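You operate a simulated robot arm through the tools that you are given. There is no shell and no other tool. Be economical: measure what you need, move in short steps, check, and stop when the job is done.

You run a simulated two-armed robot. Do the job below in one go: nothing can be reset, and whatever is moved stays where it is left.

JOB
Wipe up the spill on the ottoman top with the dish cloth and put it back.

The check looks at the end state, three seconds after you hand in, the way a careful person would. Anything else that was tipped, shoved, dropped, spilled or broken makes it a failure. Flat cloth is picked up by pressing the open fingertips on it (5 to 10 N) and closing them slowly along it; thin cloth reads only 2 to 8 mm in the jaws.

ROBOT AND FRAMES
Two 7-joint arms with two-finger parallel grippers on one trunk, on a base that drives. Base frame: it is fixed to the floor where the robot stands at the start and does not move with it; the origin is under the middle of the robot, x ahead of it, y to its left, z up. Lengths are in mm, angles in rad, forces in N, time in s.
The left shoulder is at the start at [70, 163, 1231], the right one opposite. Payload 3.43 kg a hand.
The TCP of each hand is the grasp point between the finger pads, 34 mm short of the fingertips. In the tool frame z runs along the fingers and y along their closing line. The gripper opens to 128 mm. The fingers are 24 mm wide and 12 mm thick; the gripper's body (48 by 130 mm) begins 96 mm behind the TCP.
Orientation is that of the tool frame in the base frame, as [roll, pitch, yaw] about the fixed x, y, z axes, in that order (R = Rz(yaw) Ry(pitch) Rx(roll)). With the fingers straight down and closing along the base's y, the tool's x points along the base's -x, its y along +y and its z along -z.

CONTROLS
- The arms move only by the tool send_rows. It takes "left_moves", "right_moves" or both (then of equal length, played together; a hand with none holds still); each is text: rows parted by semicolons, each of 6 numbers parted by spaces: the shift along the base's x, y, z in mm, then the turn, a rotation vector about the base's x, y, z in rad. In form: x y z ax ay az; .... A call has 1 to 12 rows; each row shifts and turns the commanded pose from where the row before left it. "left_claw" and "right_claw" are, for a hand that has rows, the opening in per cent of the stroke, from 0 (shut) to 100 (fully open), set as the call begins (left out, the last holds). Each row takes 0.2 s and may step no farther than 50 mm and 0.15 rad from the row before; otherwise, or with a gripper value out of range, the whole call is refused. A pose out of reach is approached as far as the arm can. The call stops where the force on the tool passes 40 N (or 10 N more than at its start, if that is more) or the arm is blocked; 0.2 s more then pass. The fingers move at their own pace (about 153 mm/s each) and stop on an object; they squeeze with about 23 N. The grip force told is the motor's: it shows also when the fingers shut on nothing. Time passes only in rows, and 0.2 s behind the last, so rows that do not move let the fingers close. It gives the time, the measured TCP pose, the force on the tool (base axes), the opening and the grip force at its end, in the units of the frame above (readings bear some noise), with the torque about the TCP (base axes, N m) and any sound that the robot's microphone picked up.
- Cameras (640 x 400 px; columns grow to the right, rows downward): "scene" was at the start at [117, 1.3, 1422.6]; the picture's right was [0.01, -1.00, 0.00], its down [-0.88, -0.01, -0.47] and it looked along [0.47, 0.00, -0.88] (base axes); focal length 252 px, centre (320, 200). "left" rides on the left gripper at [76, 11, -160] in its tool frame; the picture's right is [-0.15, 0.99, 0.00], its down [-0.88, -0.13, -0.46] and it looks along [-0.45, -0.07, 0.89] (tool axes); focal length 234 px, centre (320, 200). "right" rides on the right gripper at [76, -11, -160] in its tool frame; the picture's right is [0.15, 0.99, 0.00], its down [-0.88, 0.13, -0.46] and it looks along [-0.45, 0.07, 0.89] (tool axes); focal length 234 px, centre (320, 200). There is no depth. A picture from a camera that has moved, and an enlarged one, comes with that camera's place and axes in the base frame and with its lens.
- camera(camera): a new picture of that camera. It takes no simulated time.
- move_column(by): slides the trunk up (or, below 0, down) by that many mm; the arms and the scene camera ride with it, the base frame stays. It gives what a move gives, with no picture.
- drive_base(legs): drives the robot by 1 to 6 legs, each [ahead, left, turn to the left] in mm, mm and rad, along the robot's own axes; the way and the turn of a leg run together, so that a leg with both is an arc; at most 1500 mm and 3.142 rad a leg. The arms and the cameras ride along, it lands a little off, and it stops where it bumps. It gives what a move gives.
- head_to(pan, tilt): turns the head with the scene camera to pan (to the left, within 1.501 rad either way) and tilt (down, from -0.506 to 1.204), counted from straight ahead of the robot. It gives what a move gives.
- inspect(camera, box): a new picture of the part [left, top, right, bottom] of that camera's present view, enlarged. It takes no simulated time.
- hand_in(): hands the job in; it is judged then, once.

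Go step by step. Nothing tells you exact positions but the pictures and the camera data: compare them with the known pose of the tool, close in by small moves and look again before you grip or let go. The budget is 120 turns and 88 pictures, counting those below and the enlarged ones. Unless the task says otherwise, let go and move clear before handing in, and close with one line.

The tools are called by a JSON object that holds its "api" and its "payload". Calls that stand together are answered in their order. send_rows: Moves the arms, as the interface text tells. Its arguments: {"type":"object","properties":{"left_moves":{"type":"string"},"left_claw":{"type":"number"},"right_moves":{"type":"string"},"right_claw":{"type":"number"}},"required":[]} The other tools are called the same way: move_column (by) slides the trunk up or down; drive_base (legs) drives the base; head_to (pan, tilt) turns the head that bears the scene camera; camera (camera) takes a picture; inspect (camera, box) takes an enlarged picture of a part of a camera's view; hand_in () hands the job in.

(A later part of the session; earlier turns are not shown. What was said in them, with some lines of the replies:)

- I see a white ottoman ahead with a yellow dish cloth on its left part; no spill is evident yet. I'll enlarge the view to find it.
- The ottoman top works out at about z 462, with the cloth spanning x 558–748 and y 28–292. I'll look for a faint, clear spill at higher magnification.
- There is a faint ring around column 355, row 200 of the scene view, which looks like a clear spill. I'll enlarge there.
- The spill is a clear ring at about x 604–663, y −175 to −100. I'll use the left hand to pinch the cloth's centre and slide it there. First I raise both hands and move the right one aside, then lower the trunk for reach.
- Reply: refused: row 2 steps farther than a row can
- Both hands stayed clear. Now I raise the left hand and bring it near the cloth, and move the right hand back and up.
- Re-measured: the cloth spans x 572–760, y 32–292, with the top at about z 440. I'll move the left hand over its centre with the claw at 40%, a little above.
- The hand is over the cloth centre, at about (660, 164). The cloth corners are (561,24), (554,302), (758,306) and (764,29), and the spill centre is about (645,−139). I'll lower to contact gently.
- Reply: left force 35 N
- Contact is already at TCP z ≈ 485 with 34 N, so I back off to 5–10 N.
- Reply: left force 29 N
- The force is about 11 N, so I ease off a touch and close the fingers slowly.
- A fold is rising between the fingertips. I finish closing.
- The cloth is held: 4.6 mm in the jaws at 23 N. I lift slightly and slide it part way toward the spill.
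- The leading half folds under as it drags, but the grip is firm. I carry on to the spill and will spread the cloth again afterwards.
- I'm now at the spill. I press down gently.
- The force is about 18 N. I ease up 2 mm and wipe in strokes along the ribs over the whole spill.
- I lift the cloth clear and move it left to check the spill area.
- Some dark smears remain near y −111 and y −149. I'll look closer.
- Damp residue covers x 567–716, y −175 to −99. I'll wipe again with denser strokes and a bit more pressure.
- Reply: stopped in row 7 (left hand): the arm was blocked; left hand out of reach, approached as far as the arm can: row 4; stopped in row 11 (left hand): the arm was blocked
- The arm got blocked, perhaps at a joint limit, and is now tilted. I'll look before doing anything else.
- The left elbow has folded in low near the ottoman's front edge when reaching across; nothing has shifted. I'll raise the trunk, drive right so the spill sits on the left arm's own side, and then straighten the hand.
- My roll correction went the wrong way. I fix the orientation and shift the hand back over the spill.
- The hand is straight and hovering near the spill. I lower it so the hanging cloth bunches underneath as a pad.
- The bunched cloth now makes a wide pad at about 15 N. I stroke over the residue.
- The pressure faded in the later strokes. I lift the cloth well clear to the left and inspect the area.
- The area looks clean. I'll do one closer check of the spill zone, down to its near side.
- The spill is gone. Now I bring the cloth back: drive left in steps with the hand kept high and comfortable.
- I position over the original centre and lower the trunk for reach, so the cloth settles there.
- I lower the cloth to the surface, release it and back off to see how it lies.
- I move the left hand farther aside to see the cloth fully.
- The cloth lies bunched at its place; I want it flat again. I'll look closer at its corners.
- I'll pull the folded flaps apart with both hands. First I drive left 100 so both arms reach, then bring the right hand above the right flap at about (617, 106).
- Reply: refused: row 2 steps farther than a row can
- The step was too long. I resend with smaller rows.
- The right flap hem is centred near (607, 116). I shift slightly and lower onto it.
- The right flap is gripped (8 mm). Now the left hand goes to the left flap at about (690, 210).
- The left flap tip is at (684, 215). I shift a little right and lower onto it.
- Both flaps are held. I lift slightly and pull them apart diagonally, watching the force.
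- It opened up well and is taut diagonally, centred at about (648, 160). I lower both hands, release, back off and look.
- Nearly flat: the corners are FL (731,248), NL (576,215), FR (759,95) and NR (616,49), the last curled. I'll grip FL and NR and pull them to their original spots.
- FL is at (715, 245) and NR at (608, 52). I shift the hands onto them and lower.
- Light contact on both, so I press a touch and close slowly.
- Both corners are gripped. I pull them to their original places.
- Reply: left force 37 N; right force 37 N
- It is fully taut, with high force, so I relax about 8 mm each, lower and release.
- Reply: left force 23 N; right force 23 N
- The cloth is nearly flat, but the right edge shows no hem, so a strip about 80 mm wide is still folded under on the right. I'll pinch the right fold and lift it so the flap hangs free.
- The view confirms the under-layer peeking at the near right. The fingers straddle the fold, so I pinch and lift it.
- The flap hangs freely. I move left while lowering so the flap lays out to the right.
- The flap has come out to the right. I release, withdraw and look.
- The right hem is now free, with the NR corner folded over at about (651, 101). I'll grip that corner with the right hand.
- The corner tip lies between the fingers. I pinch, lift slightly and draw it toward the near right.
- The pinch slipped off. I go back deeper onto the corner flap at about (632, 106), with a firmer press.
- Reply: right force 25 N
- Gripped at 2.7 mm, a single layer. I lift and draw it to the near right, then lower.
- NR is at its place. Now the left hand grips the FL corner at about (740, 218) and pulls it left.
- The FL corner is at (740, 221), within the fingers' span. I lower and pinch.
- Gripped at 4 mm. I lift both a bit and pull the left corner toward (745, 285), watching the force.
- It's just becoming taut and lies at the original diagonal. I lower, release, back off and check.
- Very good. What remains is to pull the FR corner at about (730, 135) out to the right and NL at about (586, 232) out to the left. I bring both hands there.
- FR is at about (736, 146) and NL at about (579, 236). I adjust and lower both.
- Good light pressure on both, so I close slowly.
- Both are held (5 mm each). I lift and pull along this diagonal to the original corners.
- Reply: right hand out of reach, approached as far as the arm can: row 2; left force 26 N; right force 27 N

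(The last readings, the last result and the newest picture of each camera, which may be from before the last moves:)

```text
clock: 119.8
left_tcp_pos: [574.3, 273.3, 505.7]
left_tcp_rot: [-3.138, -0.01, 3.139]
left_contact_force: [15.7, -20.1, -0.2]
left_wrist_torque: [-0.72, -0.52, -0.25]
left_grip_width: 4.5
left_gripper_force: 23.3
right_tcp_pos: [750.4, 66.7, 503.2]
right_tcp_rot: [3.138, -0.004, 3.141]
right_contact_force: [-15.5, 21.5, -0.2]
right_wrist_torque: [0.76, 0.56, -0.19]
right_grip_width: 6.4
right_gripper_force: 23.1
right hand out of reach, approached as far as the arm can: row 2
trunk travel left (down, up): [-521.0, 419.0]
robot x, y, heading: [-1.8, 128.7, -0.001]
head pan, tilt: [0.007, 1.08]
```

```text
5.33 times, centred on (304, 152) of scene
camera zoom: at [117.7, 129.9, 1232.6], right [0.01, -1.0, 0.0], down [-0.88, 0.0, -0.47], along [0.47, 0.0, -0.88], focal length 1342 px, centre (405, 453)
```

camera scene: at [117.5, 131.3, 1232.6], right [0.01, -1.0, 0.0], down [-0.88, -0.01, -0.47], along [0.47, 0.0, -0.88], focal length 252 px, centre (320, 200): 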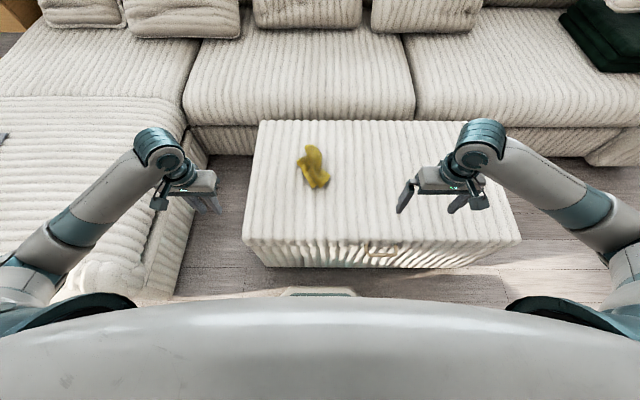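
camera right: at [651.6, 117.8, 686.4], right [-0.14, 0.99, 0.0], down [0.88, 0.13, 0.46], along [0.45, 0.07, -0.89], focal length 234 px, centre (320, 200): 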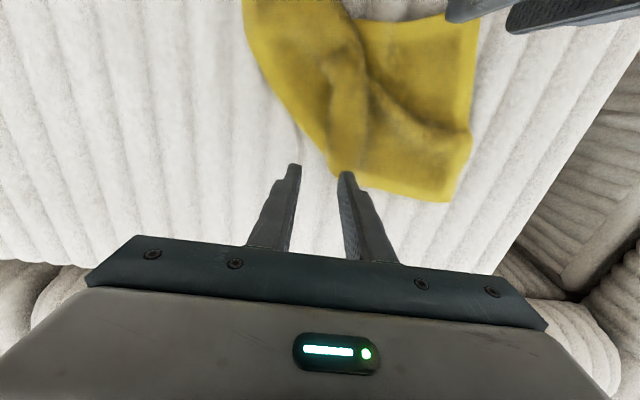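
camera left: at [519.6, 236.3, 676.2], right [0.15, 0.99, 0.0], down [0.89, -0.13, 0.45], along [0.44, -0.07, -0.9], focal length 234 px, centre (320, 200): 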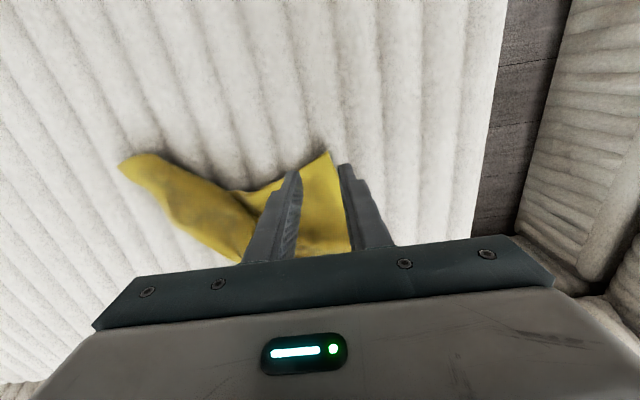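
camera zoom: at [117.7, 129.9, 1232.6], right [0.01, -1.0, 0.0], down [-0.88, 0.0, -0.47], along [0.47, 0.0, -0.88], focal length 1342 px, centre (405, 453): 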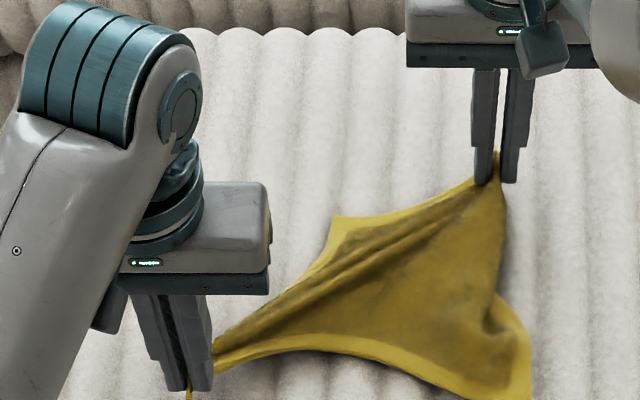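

That diagonal is taut, so I relax, lower, release and withdraw to check the lie.

{"api": "send_rows", "payload": {"left_moves": "7 -9 -5 0 0 0;0 0 -8 0 0 0;0 0 0 0 0 0", "right_moves": "-3 7 -5 0 0 0;0 0 -6 0 0 0;0 0 0 0 0 0"}}

{"api": "send_rows", "payload": {"left_moves": "0 0 0 0 0 0;0 0 0 0 0 0;0 0 25 0 0 0;0 0 30 0 0 0;-20 30 10 0 0 0;-10 40 0 0 0 0;0 40 0 0 0 0;0 20 0 0 0 0;0 0 0 0 0 0", "right_moves": "0 0 0 0 0 0;0 0 0 0 0 0;0 0 25 0 0 0;0 0 30 0 0 0;-20 -35 10 0 0 0;-20 -40 0 0 0 0;-20 -40 0 0 0 0;-20 -40 0 0 0 0;0 0 0 0 0 0", "left_claw": 25, "right_claw": 25}}

{"api": "inspect", "payload": {"camera": "scene", "box": [264, 120, 360, 195]}}

```text
clock: 120.5
left_tcp_pos: [581.7, 264.1, 491.1]
left_tcp_rot: [3.14, -0.014, -3.141]
left_contact_force: [5.3, -7.3, 0.7]
left_wrist_torque: [-0.26, -0.17, -0.09]
left_grip_width: 4.3
left_gripper_force: 23.1
right_tcp_pos: [748.4, 72.2, 493.5]
right_tcp_rot: [-3.14, 0.0, 3.138]
right_contact_force: [-5.0, 7.7, 0.5]
right_wrist_torque: [0.3, 0.22, -0.07]
right_grip_width: 5.3
right_gripper_force: 22.7
trunk travel left (down, up): [-521.0, 419.0]
robot x, y, heading: [3.5, 128.1, -0.001]
head pan, tilt: [0.007, 1.08]
```

```text
clock: 122.5
left_tcp_pos: [552.2, 394.1, 556.9]
left_tcp_rot: [-3.14, -0.01, -3.141]
left_contact_force: [0.3, -0.2, 0.9]
left_wrist_torque: [-0.01, -0.04, 0.01]
left_grip_width: 32.2
left_gripper_force: 0.1
right_tcp_pos: [777.9, -64.2, 516.5]
right_tcp_rot: [-3.14, -0.002, 3.139]
right_contact_force: [-0.8, 0.5, -0.1]
right_wrist_torque: [-0.01, -0.01, -0.02]
right_grip_width: 31.6
right_gripper_force: 0.1
right hand out of reach, approached as far as the arm can: row 3, 4, 5, 6, 7, 8
trunk travel left (down, up): [-521.0, 419.0]
robot x, y, heading: [2.4, 129.6, 0.001]
head pan, tilt: [0.007, 1.08]
```

```text
5.33 times, centred on (312, 158) of scene
camera zoom: at [117.6, 130.4, 1232.6], right [0.01, -1.0, 0.0], down [-0.88, 0.0, -0.47], along [0.47, 0.0, -0.88], focal length 1342 px, centre (363, 427)
```

zoom: 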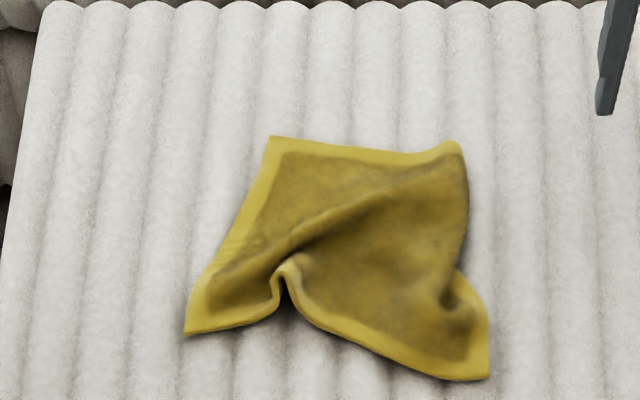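

Now nearly flat: FL (777,200), NL (608,251), NR (572,45), FR (771,57), with just a ridge on the left half. The left hand will pull NL and then FL outward; the right hand retreats.

{"api": "send_rows", "payload": {"left_moves": "8 -19 -3 0 0 0;8 -19 -3 0 0 0;8 -19 -3 0 0 0;8 -19 -3 0 0 0;9 -19 -5 0 0 0;9 -19 -5 0 0 0;9 -19 -10 0 0 0;9 -19 -10 0 0 0;0 0 -12 0 0 0;0 0 -10 0 0 0;0 0 -4 0 0 0;0 0 0 0 0 0", "right_moves": "-20 -20 10 0 0 0;-30 -20 10 0 0 0;-30 -20 10 0 0 0;-30 -20 0 0 0 0;-30 -20 0 0 0 0;-30 -20 0 0 0 0;-30 0 0 0 0 0;-30 0 0 0 0 0;-30 0 0 0 0 0;0 0 0 0 0 0;0 0 0 0 0 0;0 0 0 0 0 0"}}

```text
clock: 124.2
left_tcp_pos: [608.9, 264.4, 526.4]
left_tcp_rot: [-3.141, -0.009, -3.141]
left_contact_force: [-0.4, -0.1, -0.3]
left_wrist_torque: [-0.03, 0.03, 0.01]
left_grip_width: 31.9
left_gripper_force: 0.1
right_tcp_pos: [761.5, -191.1, 484.1]
right_tcp_rot: [3.141, 0.012, 3.138]
right_contact_force: [-12.1, -0.2, 21.9]
right_wrist_torque: [0.3, 0.61, 0.01]
right_grip_width: 30.9
right_gripper_force: 0.0
right hand out of reach, approached as far as the arm can: row 1, 2, 3, 4, 5, 6, 7, 8
trunk travel left (down, up): [-521.0, 419.0]
robot x, y, heading: [-0.8, 127.6, -0.003]
head pan, tilt: [0.007, 1.08]
stopped in row 8 (right hand): the force on the tool passed its limit (the readings are from after the stop); the commanded pose is now the measured one
```

The right hand drifted at the edge of its reach and touched the ottoman top. I lift and pull it back gently.

{"api": "send_rows", "payload": {"right_moves": "0 0 5 0 0 0;-10 0 10 0 0 0;-20 0 15 0 0 0;-30 0 15 0 0 0;-30 0 15 0 0 0;-30 0 10 0 0 0;-30 0 0 0 0 0;-30 0 0 0 0 0;0 0 0 0 0 0"}}

{"api": "camera", "payload": {"camera": "scene"}}

```text
clock: 126.0
left_tcp_pos: [609.2, 265.6, 526.6]
left_tcp_rot: [-3.139, -0.006, 3.14]
left_contact_force: [0.4, -0.6, 0.0]
left_wrist_torque: [0.02, -0.04, 0.01]
left_grip_width: 32.0
left_gripper_force: 0.1
right_tcp_pos: [762.9, -201.3, 483.1]
right_tcp_rot: [3.139, 0.027, 3.139]
right_contact_force: [-13.3, 3.3, 24.2]
right_wrist_torque: [-0.28, 0.73, -0.25]
right_grip_width: 29.8
right_gripper_force: 0.1
right hand out of reach, approached as far as the arm can: row 2, 3, 4, 5, 6, 7, 8
trunk travel left (down, up): [-521.0, 419.0]
robot x, y, heading: [4.0, 127.1, -0.005]
head pan, tilt: [0.007, 1.08]
stopped in row 9 (right hand): the force on the tool passed its limit (the readings are from after the stop); the commanded pose is now the measured one
```

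```text
5 pictures are left
camera scene: at [113.8, 131.5, 1233.3], right [0.01, -1.0, 0.0], down [-0.88, -0.01, -0.47], along [0.47, 0.0, -0.88], focal length 252 px, centre (320, 200)
```

scene: 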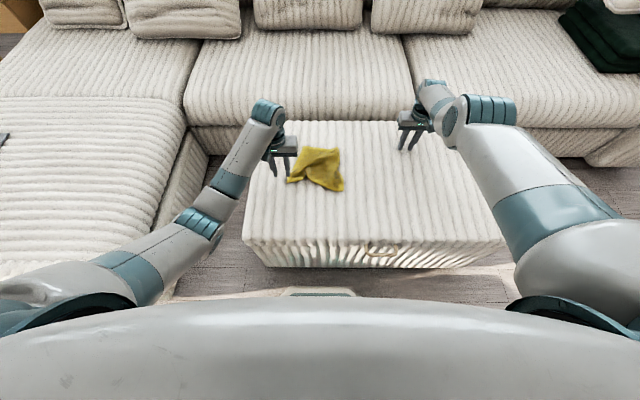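

The right arm is stuck at a joint limit. I raise the trunk to free it from the surface.

{"api": "move_column", "payload": {"by": 80}}

{"api": "send_rows", "payload": {"right_moves": "-15 0 0 0 0 0;-20 0 0 0 0 0;-20 0 0 0 0 0;0 0 0 0 0 0"}}

```text
clock: 127.2
left_tcp_pos: [610.4, 264.7, 604.5]
left_tcp_rot: [3.141, -0.012, -3.139]
left_contact_force: [-0.6, 0.9, -0.7]
left_wrist_torque: [-0.01, 0.01, 0.03]
left_grip_width: 32.0
left_gripper_force: 0.1
right_tcp_pos: [764.8, -201.4, 559.6]
right_tcp_rot: [3.138, 0.025, 3.139]
right_contact_force: [0.2, 0.1, -0.3]
right_wrist_torque: [0.02, 0.02, -0.04]
right_grip_width: 31.9
right_gripper_force: 0.0
trunk travel left (down, up): [-601.0, 339.0]
robot x, y, heading: [0.5, 130.2, 0.001]
head pan, tilt: [0.007, 1.08]
```

```text
clock: 128.2
left_tcp_pos: [608.7, 264.2, 604.3]
left_tcp_rot: [3.14, -0.01, 3.142]
left_contact_force: [-1.2, -0.8, -0.1]
left_wrist_torque: [-0.01, 0.0, 0.0]
left_grip_width: 32.1
left_gripper_force: 0.1
right_tcp_pos: [757.0, -205.0, 545.4]
right_tcp_rot: [3.137, 0.022, 3.14]
right_contact_force: [0.3, -0.7, 0.0]
right_wrist_torque: [0.02, 0.0, 0.01]
right_grip_width: 32.2
right_gripper_force: 0.0
right hand out of reach, approached as far as the arm can: row 1, 2, 3
trunk travel left (down, up): [-601.0, 339.0]
robot x, y, heading: [-1.4, 131.4, -0.002]
head pan, tilt: [0.007, 1.08]
```

The right hand is clear above the surface now, so I leave it still. The left hand goes to the NL corner at about (616, 243).

{"api": "send_rows", "payload": {"left_moves": "7 -22 -20 0 0 0;0 0 -30 0 0 0;0 0 -30 0 0 0;0 0 -20 0 0 0;0 0 -9 0 0 0;0 0 -4 0 0 0;0 0 0 0 0 0"}}

{"api": "camera", "payload": {"camera": "left"}}

```text
clock: 129.8
left_tcp_pos: [616.6, 243.4, 491.1]
left_tcp_rot: [-3.141, -0.011, -3.14]
left_contact_force: [-0.6, 0.3, 0.2]
left_wrist_torque: [0.02, 0.02, 0.0]
left_grip_width: 32.0
left_gripper_force: 0.0
right_tcp_pos: [757.5, -204.7, 546.2]
right_tcp_rot: [3.137, 0.023, 3.141]
right_contact_force: [-0.2, -0.8, 0.2]
right_wrist_torque: [0.01, 0.03, -0.01]
right_grip_width: 31.9
right_gripper_force: 0.1
trunk travel left (down, up): [-601.0, 339.0]
robot x, y, heading: [-2.0, 127.6, -0.003]
head pan, tilt: [0.007, 1.08]
```

```text
4 pictures are left
camera left: at [542.5, 253.9, 651.9], right [0.15, 0.99, 0.0], down [0.89, -0.13, 0.45], along [0.44, -0.07, -0.9], focal length 234 px, centre (320, 200)
```

left: 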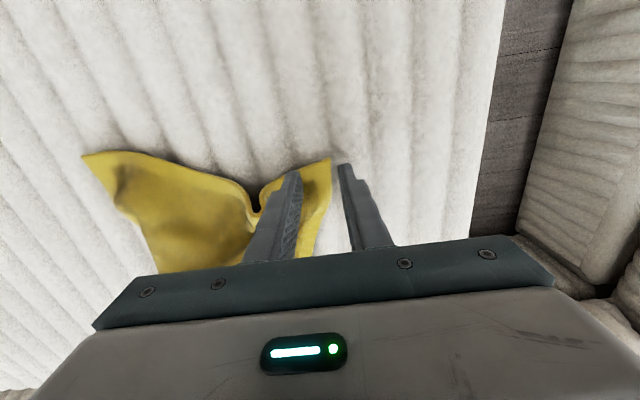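

The corner lies between the fingers, so I press and pinch.

{"api": "send_rows", "payload": {"left_moves": "0 -3 -4 0 0 0;0 0 0 0 0 0", "left_claw": 17}}

{"api": "send_rows", "payload": {"left_moves": "0 0 0 0 0 0;0 0 0 0 0 0", "left_claw": 8}}

{"api": "send_rows", "payload": {"left_moves": "0 0 0 0 0 0;0 0 0 0 0 0;0 0 0 0 0 0", "left_claw": 0}}

```text
clock: 130.4
left_tcp_pos: [616.4, 240.2, 487.9]
left_tcp_rot: [-3.141, -0.01, -3.138]
left_contact_force: [0.0, 0.7, 2.8]
left_wrist_torque: [0.01, -0.01, -0.03]
left_grip_width: 21.5
left_gripper_force: 0.1
right_tcp_pos: [757.2, -204.5, 546.4]
right_tcp_rot: [3.139, 0.024, 3.14]
right_contact_force: [0.4, 0.1, 0.7]
right_wrist_torque: [-0.04, -0.01, 0.01]
right_grip_width: 31.9
right_gripper_force: 0.1
trunk travel left (down, up): [-601.0, 339.0]
robot x, y, heading: [-1.3, 126.6, -0.001]
head pan, tilt: [0.007, 1.08]
```

```text
clock: 131.0
left_tcp_pos: [616.2, 239.9, 488.5]
left_tcp_rot: [-3.14, -0.011, -3.141]
left_contact_force: [-0.4, 0.6, 3.1]
left_wrist_torque: [-0.03, -0.04, 0.01]
left_grip_width: 10.0
left_gripper_force: 0.1
right_tcp_pos: [757.7, -206.1, 545.9]
right_tcp_rot: [3.138, 0.024, 3.14]
right_contact_force: [0.9, -0.1, 0.5]
right_wrist_torque: [-0.01, 0.0, 0.02]
right_grip_width: 32.3
right_gripper_force: 0.1
trunk travel left (down, up): [-601.0, 339.0]
robot x, y, heading: [0.2, 133.2, 0.002]
head pan, tilt: [0.007, 1.08]
```

```text
clock: 131.8
left_tcp_pos: [617.7, 239.7, 489.1]
left_tcp_rot: [3.141, -0.01, -3.141]
left_contact_force: [0.8, -1.3, 3.6]
left_wrist_torque: [-0.01, -0.01, 0.01]
left_grip_width: 4.0
left_gripper_force: 23.1
right_tcp_pos: [756.6, -205.2, 547.0]
right_tcp_rot: [3.138, 0.024, 3.141]
right_contact_force: [-0.8, 0.0, 0.0]
right_wrist_torque: [-0.01, 0.02, 0.02]
right_grip_width: 32.0
right_gripper_force: 0.0
trunk travel left (down, up): [-601.0, 339.0]
robot x, y, heading: [-0.7, 129.4, 0.001]
head pan, tilt: [0.007, 1.08]
```

Gripped. I draw it toward its original spot, release and lift.

{"api": "send_rows", "payload": {"left_moves": "0 0 7 0 0 0;-8 7 0 0 0 0;-8 8 0 0 0 0;-8 8 0 0 0 0;-8 8 0 0 0 0;0 2 -5 0 0 0;0 0 0 0 0 0"}}

{"api": "send_rows", "payload": {"left_moves": "0 0 0 0 0 0;0 0 0 0 0 0;0 0 25 0 0 0;0 0 30 0 0 0;20 30 0 0 0 0;30 20 0 0 0 0;30 0 0 0 0 0;30 -20 0 0 0 0;30 -30 0 0 0 0;20 -30 -10 0 0 0;0 -15 -15 0 0 0;0 0 0 0 0 0", "left_claw": 25}}

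{"api": "camera", "payload": {"camera": "left"}}

```text
clock: 133.4
left_tcp_pos: [584.5, 273.6, 489.6]
left_tcp_rot: [-3.14, -0.01, -3.139]
left_contact_force: [1.7, -0.7, 0.3]
left_wrist_torque: [-0.04, 0.0, 0.03]
left_grip_width: 4.2
left_gripper_force: 23.2
right_tcp_pos: [755.9, -204.0, 545.1]
right_tcp_rot: [3.138, 0.022, 3.14]
right_contact_force: [0.5, -0.1, 0.3]
right_wrist_torque: [0.02, -0.01, 0.02]
right_grip_width: 32.1
right_gripper_force: 0.0
trunk travel left (down, up): [-601.0, 339.0]
robot x, y, heading: [-2.2, 129.7, 0.001]
head pan, tilt: [0.007, 1.08]
```

```text
clock: 136.0
left_tcp_pos: [732.0, 230.2, 525.1]
left_tcp_rot: [-3.142, -0.012, 3.141]
left_contact_force: [-0.3, -0.8, -0.1]
left_wrist_torque: [0.02, 0.0, -0.01]
left_grip_width: 31.9
left_gripper_force: 0.0
left hand out of reach, approached as far as the arm can: row 10, 11
right_tcp_pos: [756.9, -204.0, 546.0]
right_tcp_rot: [3.137, 0.022, 3.14]
right_contact_force: [0.3, -0.2, -0.3]
right_wrist_torque: [0.0, 0.0, -0.06]
right_grip_width: 31.9
right_gripper_force: 0.0
trunk travel left (down, up): [-601.0, 339.0]
robot x, y, heading: [2.3, 126.2, 0.001]
head pan, tilt: [0.007, 1.08]
```

```text
3 pictures are left
camera left: at [658.5, 241.6, 686.3], right [0.15, 0.99, 0.0], down [0.89, -0.13, 0.45], along [0.44, -0.07, -0.89], focal length 234 px, centre (320, 200)
```

left: 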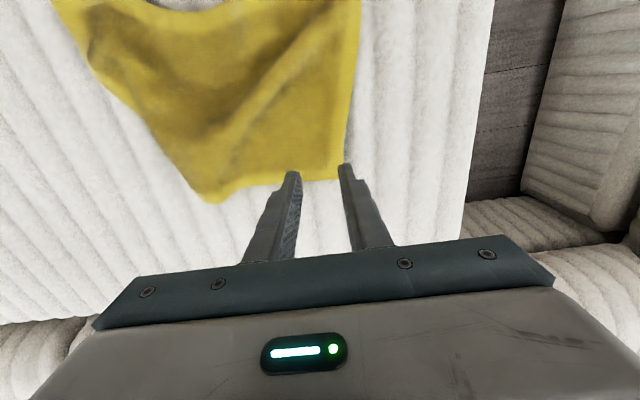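

The cloth looks good: FL is at (750, 251) and FR at (757, 108). One last pull on FL: I lower the trunk 30 mm, which keeps the right hand clear, and then pinch.

{"api": "move_column", "payload": {"by": -30}}

{"api": "send_rows", "payload": {"left_moves": "0 10 -3 0 0 0;0 0 -3 0 0 0;0 0 0 0 0 0"}}

```text
clock: 136.7
left_tcp_pos: [731.5, 230.8, 495.8]
left_tcp_rot: [3.14, -0.011, -3.139]
left_contact_force: [-0.5, -0.1, 0.7]
left_wrist_torque: [0.05, 0.0, 0.0]
left_grip_width: 32.0
left_gripper_force: 0.0
right_tcp_pos: [756.1, -204.0, 516.6]
right_tcp_rot: [3.137, 0.023, 3.138]
right_contact_force: [0.9, 0.2, 0.6]
right_wrist_torque: [-0.02, -0.01, 0.01]
right_grip_width: 32.0
right_gripper_force: 0.0
trunk travel left (down, up): [-571.0, 369.0]
robot x, y, heading: [2.7, 127.6, 0.0]
head pan, tilt: [0.007, 1.08]
```

```text
clock: 137.5
left_tcp_pos: [732.1, 240.9, 490.2]
left_tcp_rot: [3.141, -0.01, -3.139]
left_contact_force: [-0.1, -0.9, 0.4]
left_wrist_torque: [0.01, -0.02, -0.01]
left_grip_width: 32.0
left_gripper_force: 0.0
right_tcp_pos: [756.3, -205.9, 515.2]
right_tcp_rot: [3.139, 0.023, 3.14]
right_contact_force: [0.3, -1.1, 0.7]
right_wrist_torque: [0.02, 0.05, 0.03]
right_grip_width: 31.9
right_gripper_force: 0.1
trunk travel left (down, up): [-571.0, 369.0]
robot x, y, heading: [-0.5, 130.5, 0.002]
head pan, tilt: [0.007, 1.08]
```

{"api": "send_rows", "payload": {"left_moves": "0 0 -3 0 0 0;0 0 0 0 0 0", "left_claw": 17}}

{"api": "send_rows", "payload": {"left_moves": "0 0 0 0 0 0;0 0 0 0 0 0", "left_claw": 8}}

{"api": "send_rows", "payload": {"left_moves": "0 0 0 0 0 0;0 0 0 0 0 0;0 0 0 0 0 0", "left_claw": 0}}

```text
clock: 138.1
left_tcp_pos: [730.8, 240.8, 487.5]
left_tcp_rot: [3.141, -0.01, -3.139]
left_contact_force: [1.0, 0.0, 3.1]
left_wrist_torque: [-0.07, -0.04, 0.03]
left_grip_width: 21.8
left_gripper_force: 0.0
right_tcp_pos: [756.6, -204.9, 515.3]
right_tcp_rot: [3.14, 0.024, 3.14]
right_contact_force: [-0.1, -0.5, 0.4]
right_wrist_torque: [-0.03, 0.01, -0.01]
right_grip_width: 32.1
right_gripper_force: 0.1
trunk travel left (down, up): [-571.0, 369.0]
robot x, y, heading: [2.9, 128.7, -0.002]
head pan, tilt: [0.007, 1.08]
```

```text
clock: 138.7
left_tcp_pos: [731.3, 241.2, 488.3]
left_tcp_rot: [3.14, -0.011, -3.139]
left_contact_force: [1.0, 0.0, 2.8]
left_wrist_torque: [-0.03, -0.04, 0.0]
left_grip_width: 10.5
left_gripper_force: 0.1
right_tcp_pos: [756.0, -204.5, 516.1]
right_tcp_rot: [3.139, 0.025, 3.141]
right_contact_force: [0.2, 0.0, -0.2]
right_wrist_torque: [-0.01, 0.0, -0.03]
right_grip_width: 32.1
right_gripper_force: 0.1
trunk travel left (down, up): [-571.0, 369.0]
robot x, y, heading: [-1.6, 127.0, -0.002]
head pan, tilt: [0.007, 1.08]
```

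```text
clock: 139.5
left_tcp_pos: [730.7, 240.2, 488.4]
left_tcp_rot: [3.14, -0.01, -3.141]
left_contact_force: [0.3, 0.4, 2.3]
left_wrist_torque: [-0.01, 0.0, 0.02]
left_grip_width: 4.0
left_gripper_force: 22.9
right_tcp_pos: [757.5, -205.1, 515.0]
right_tcp_rot: [3.138, 0.023, 3.141]
right_contact_force: [0.2, 1.4, -0.3]
right_wrist_torque: [-0.02, 0.02, 0.01]
right_grip_width: 32.0
right_gripper_force: 0.1
trunk travel left (down, up): [-571.0, 369.0]
robot x, y, heading: [2.7, 128.7, 0.002]
head pan, tilt: [0.007, 1.08]
```

Gripped. I pull it left 42 mm, release and withdraw upward and left.

{"api": "send_rows", "payload": {"left_moves": "0 0 6 0 0 0;0 8 0 0 0 0;0 9 0 0 0 0;0 9 0 0 0 0;0 9 0 0 0 0;0 7 -4 0 0 0;0 0 0 0 0 0"}}

{"api": "send_rows", "payload": {"left_moves": "0 0 0 0 0 0;0 0 0 0 0 0;0 0 20 0 0 0;0 0 25 0 0 0;-20 25 10 0 0 0;-35 25 0 0 0 0;-40 20 0 0 0 0;-40 20 0 0 0 0;-40 10 0 0 0 0;0 0 0 0 0 0", "left_claw": 25}}

{"api": "inspect", "payload": {"camera": "scene", "box": [240, 110, 420, 220]}}

```text
clock: 141.1
left_tcp_pos: [736.6, 281.7, 488.6]
left_tcp_rot: [3.141, -0.011, -3.141]
left_contact_force: [-0.2, -3.2, 4.4]
left_wrist_torque: [-0.1, -0.02, 0.01]
left_grip_width: 3.9
left_gripper_force: 22.7
left hand out of reach, approached as far as the arm can: row 5
right_tcp_pos: [755.1, -205.8, 515.6]
right_tcp_rot: [3.138, 0.024, 3.142]
right_contact_force: [0.1, -0.1, 0.3]
right_wrist_torque: [0.0, -0.02, -0.02]
right_grip_width: 32.0
right_gripper_force: 0.0
trunk travel left (down, up): [-571.0, 369.0]
robot x, y, heading: [5.5, 130.3, 0.001]
head pan, tilt: [0.007, 1.08]
```

```text
clock: 143.0
left_tcp_pos: [737.7, 358.8, 483.7]
left_tcp_rot: [-3.133, -0.001, -3.139]
left_contact_force: [-19.8, -1.8, 33.3]
left_wrist_torque: [0.58, 0.99, 0.27]
left_grip_width: 30.3
left_gripper_force: 0.0
left hand out of reach, approached as far as the arm can: row 3, 4, 5, 6, 7, 8, 9
right_tcp_pos: [753.7, -205.6, 518.1]
right_tcp_rot: [3.136, 0.025, 3.14]
right_contact_force: [-0.3, 0.7, -0.2]
right_wrist_torque: [-0.03, 0.03, -0.01]
right_grip_width: 31.8
right_gripper_force: 0.0
trunk travel left (down, up): [-571.0, 369.0]
robot x, y, heading: [3.1, 125.7, 0.001]
head pan, tilt: [0.007, 1.08]
stopped in row 9 (left hand): the force on the tool passed its limit (the readings are from after the stop); the commanded pose is now the measured one
```

```text
3.56 times, centred on (330, 165) of scene
camera zoom: at [113.4, 128.7, 1283.6], right [0.01, -1.0, 0.0], down [-0.88, 0.0, -0.47], along [0.47, 0.0, -0.88], focal length 894 px, centre (284, 324)
```

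zoom: 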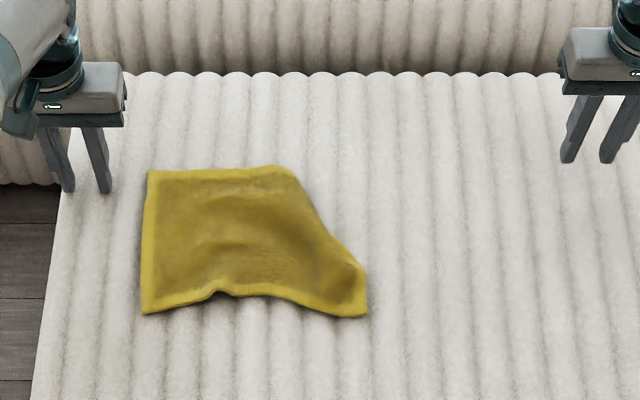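

The cloth lies flat at its original place. Both hands are at their far reach, so I raise the trunk to lift them clear.

{"api": "move_column", "payload": {"by": 150}}

{"api": "camera", "payload": {"camera": "scene"}}

```text
clock: 144.7
left_tcp_pos: [738.2, 358.5, 629.1]
left_tcp_rot: [-3.133, 0.0, -3.141]
left_contact_force: [-0.5, -0.4, -0.7]
left_wrist_torque: [-0.04, -0.01, 0.02]
left_grip_width: 32.1
left_gripper_force: 0.0
right_tcp_pos: [756.8, -206.0, 666.3]
right_tcp_rot: [3.139, 0.022, 3.139]
right_contact_force: [0.3, 1.1, -0.4]
right_wrist_torque: [0.0, -0.04, -0.04]
right_grip_width: 31.8
right_gripper_force: 0.1
trunk travel left (down, up): [-721.0, 219.0]
robot x, y, heading: [-0.3, 129.0, -0.001]
head pan, tilt: [0.007, 1.08]
```

```text
1 pictures are left
camera scene: at [118.1, 130.0, 1432.5], right [0.01, -1.0, 0.0], down [-0.88, 0.0, -0.47], along [0.47, 0.0, -0.88], focal length 252 px, centre (320, 200)
```

scene: 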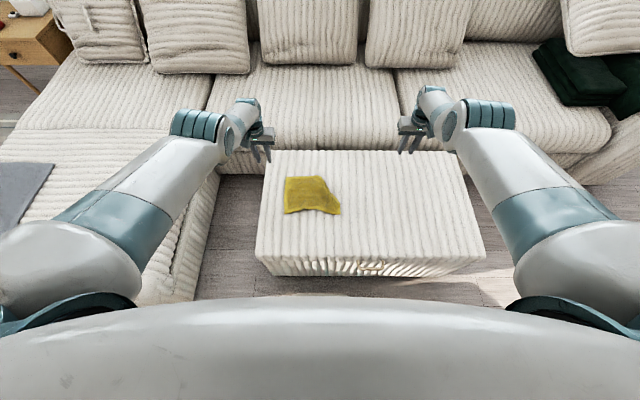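

The spill area is clean, the cloth lies spread at its original place, nothing else has moved and both hands are clear. I hand in.

{"api": "hand_in", "payload": {}}

```text
The job is handed in.
```

I wiped up the spill on the ottoman and put the dish cloth back in its original place; it lies nearly flat, with its far right corner still folded under. The last close-up showed no trace of the spill. Both hands are empty and clear. Each hand briefly pressed on bare ottoman top while reaching far, but nothing looks moved or marked.
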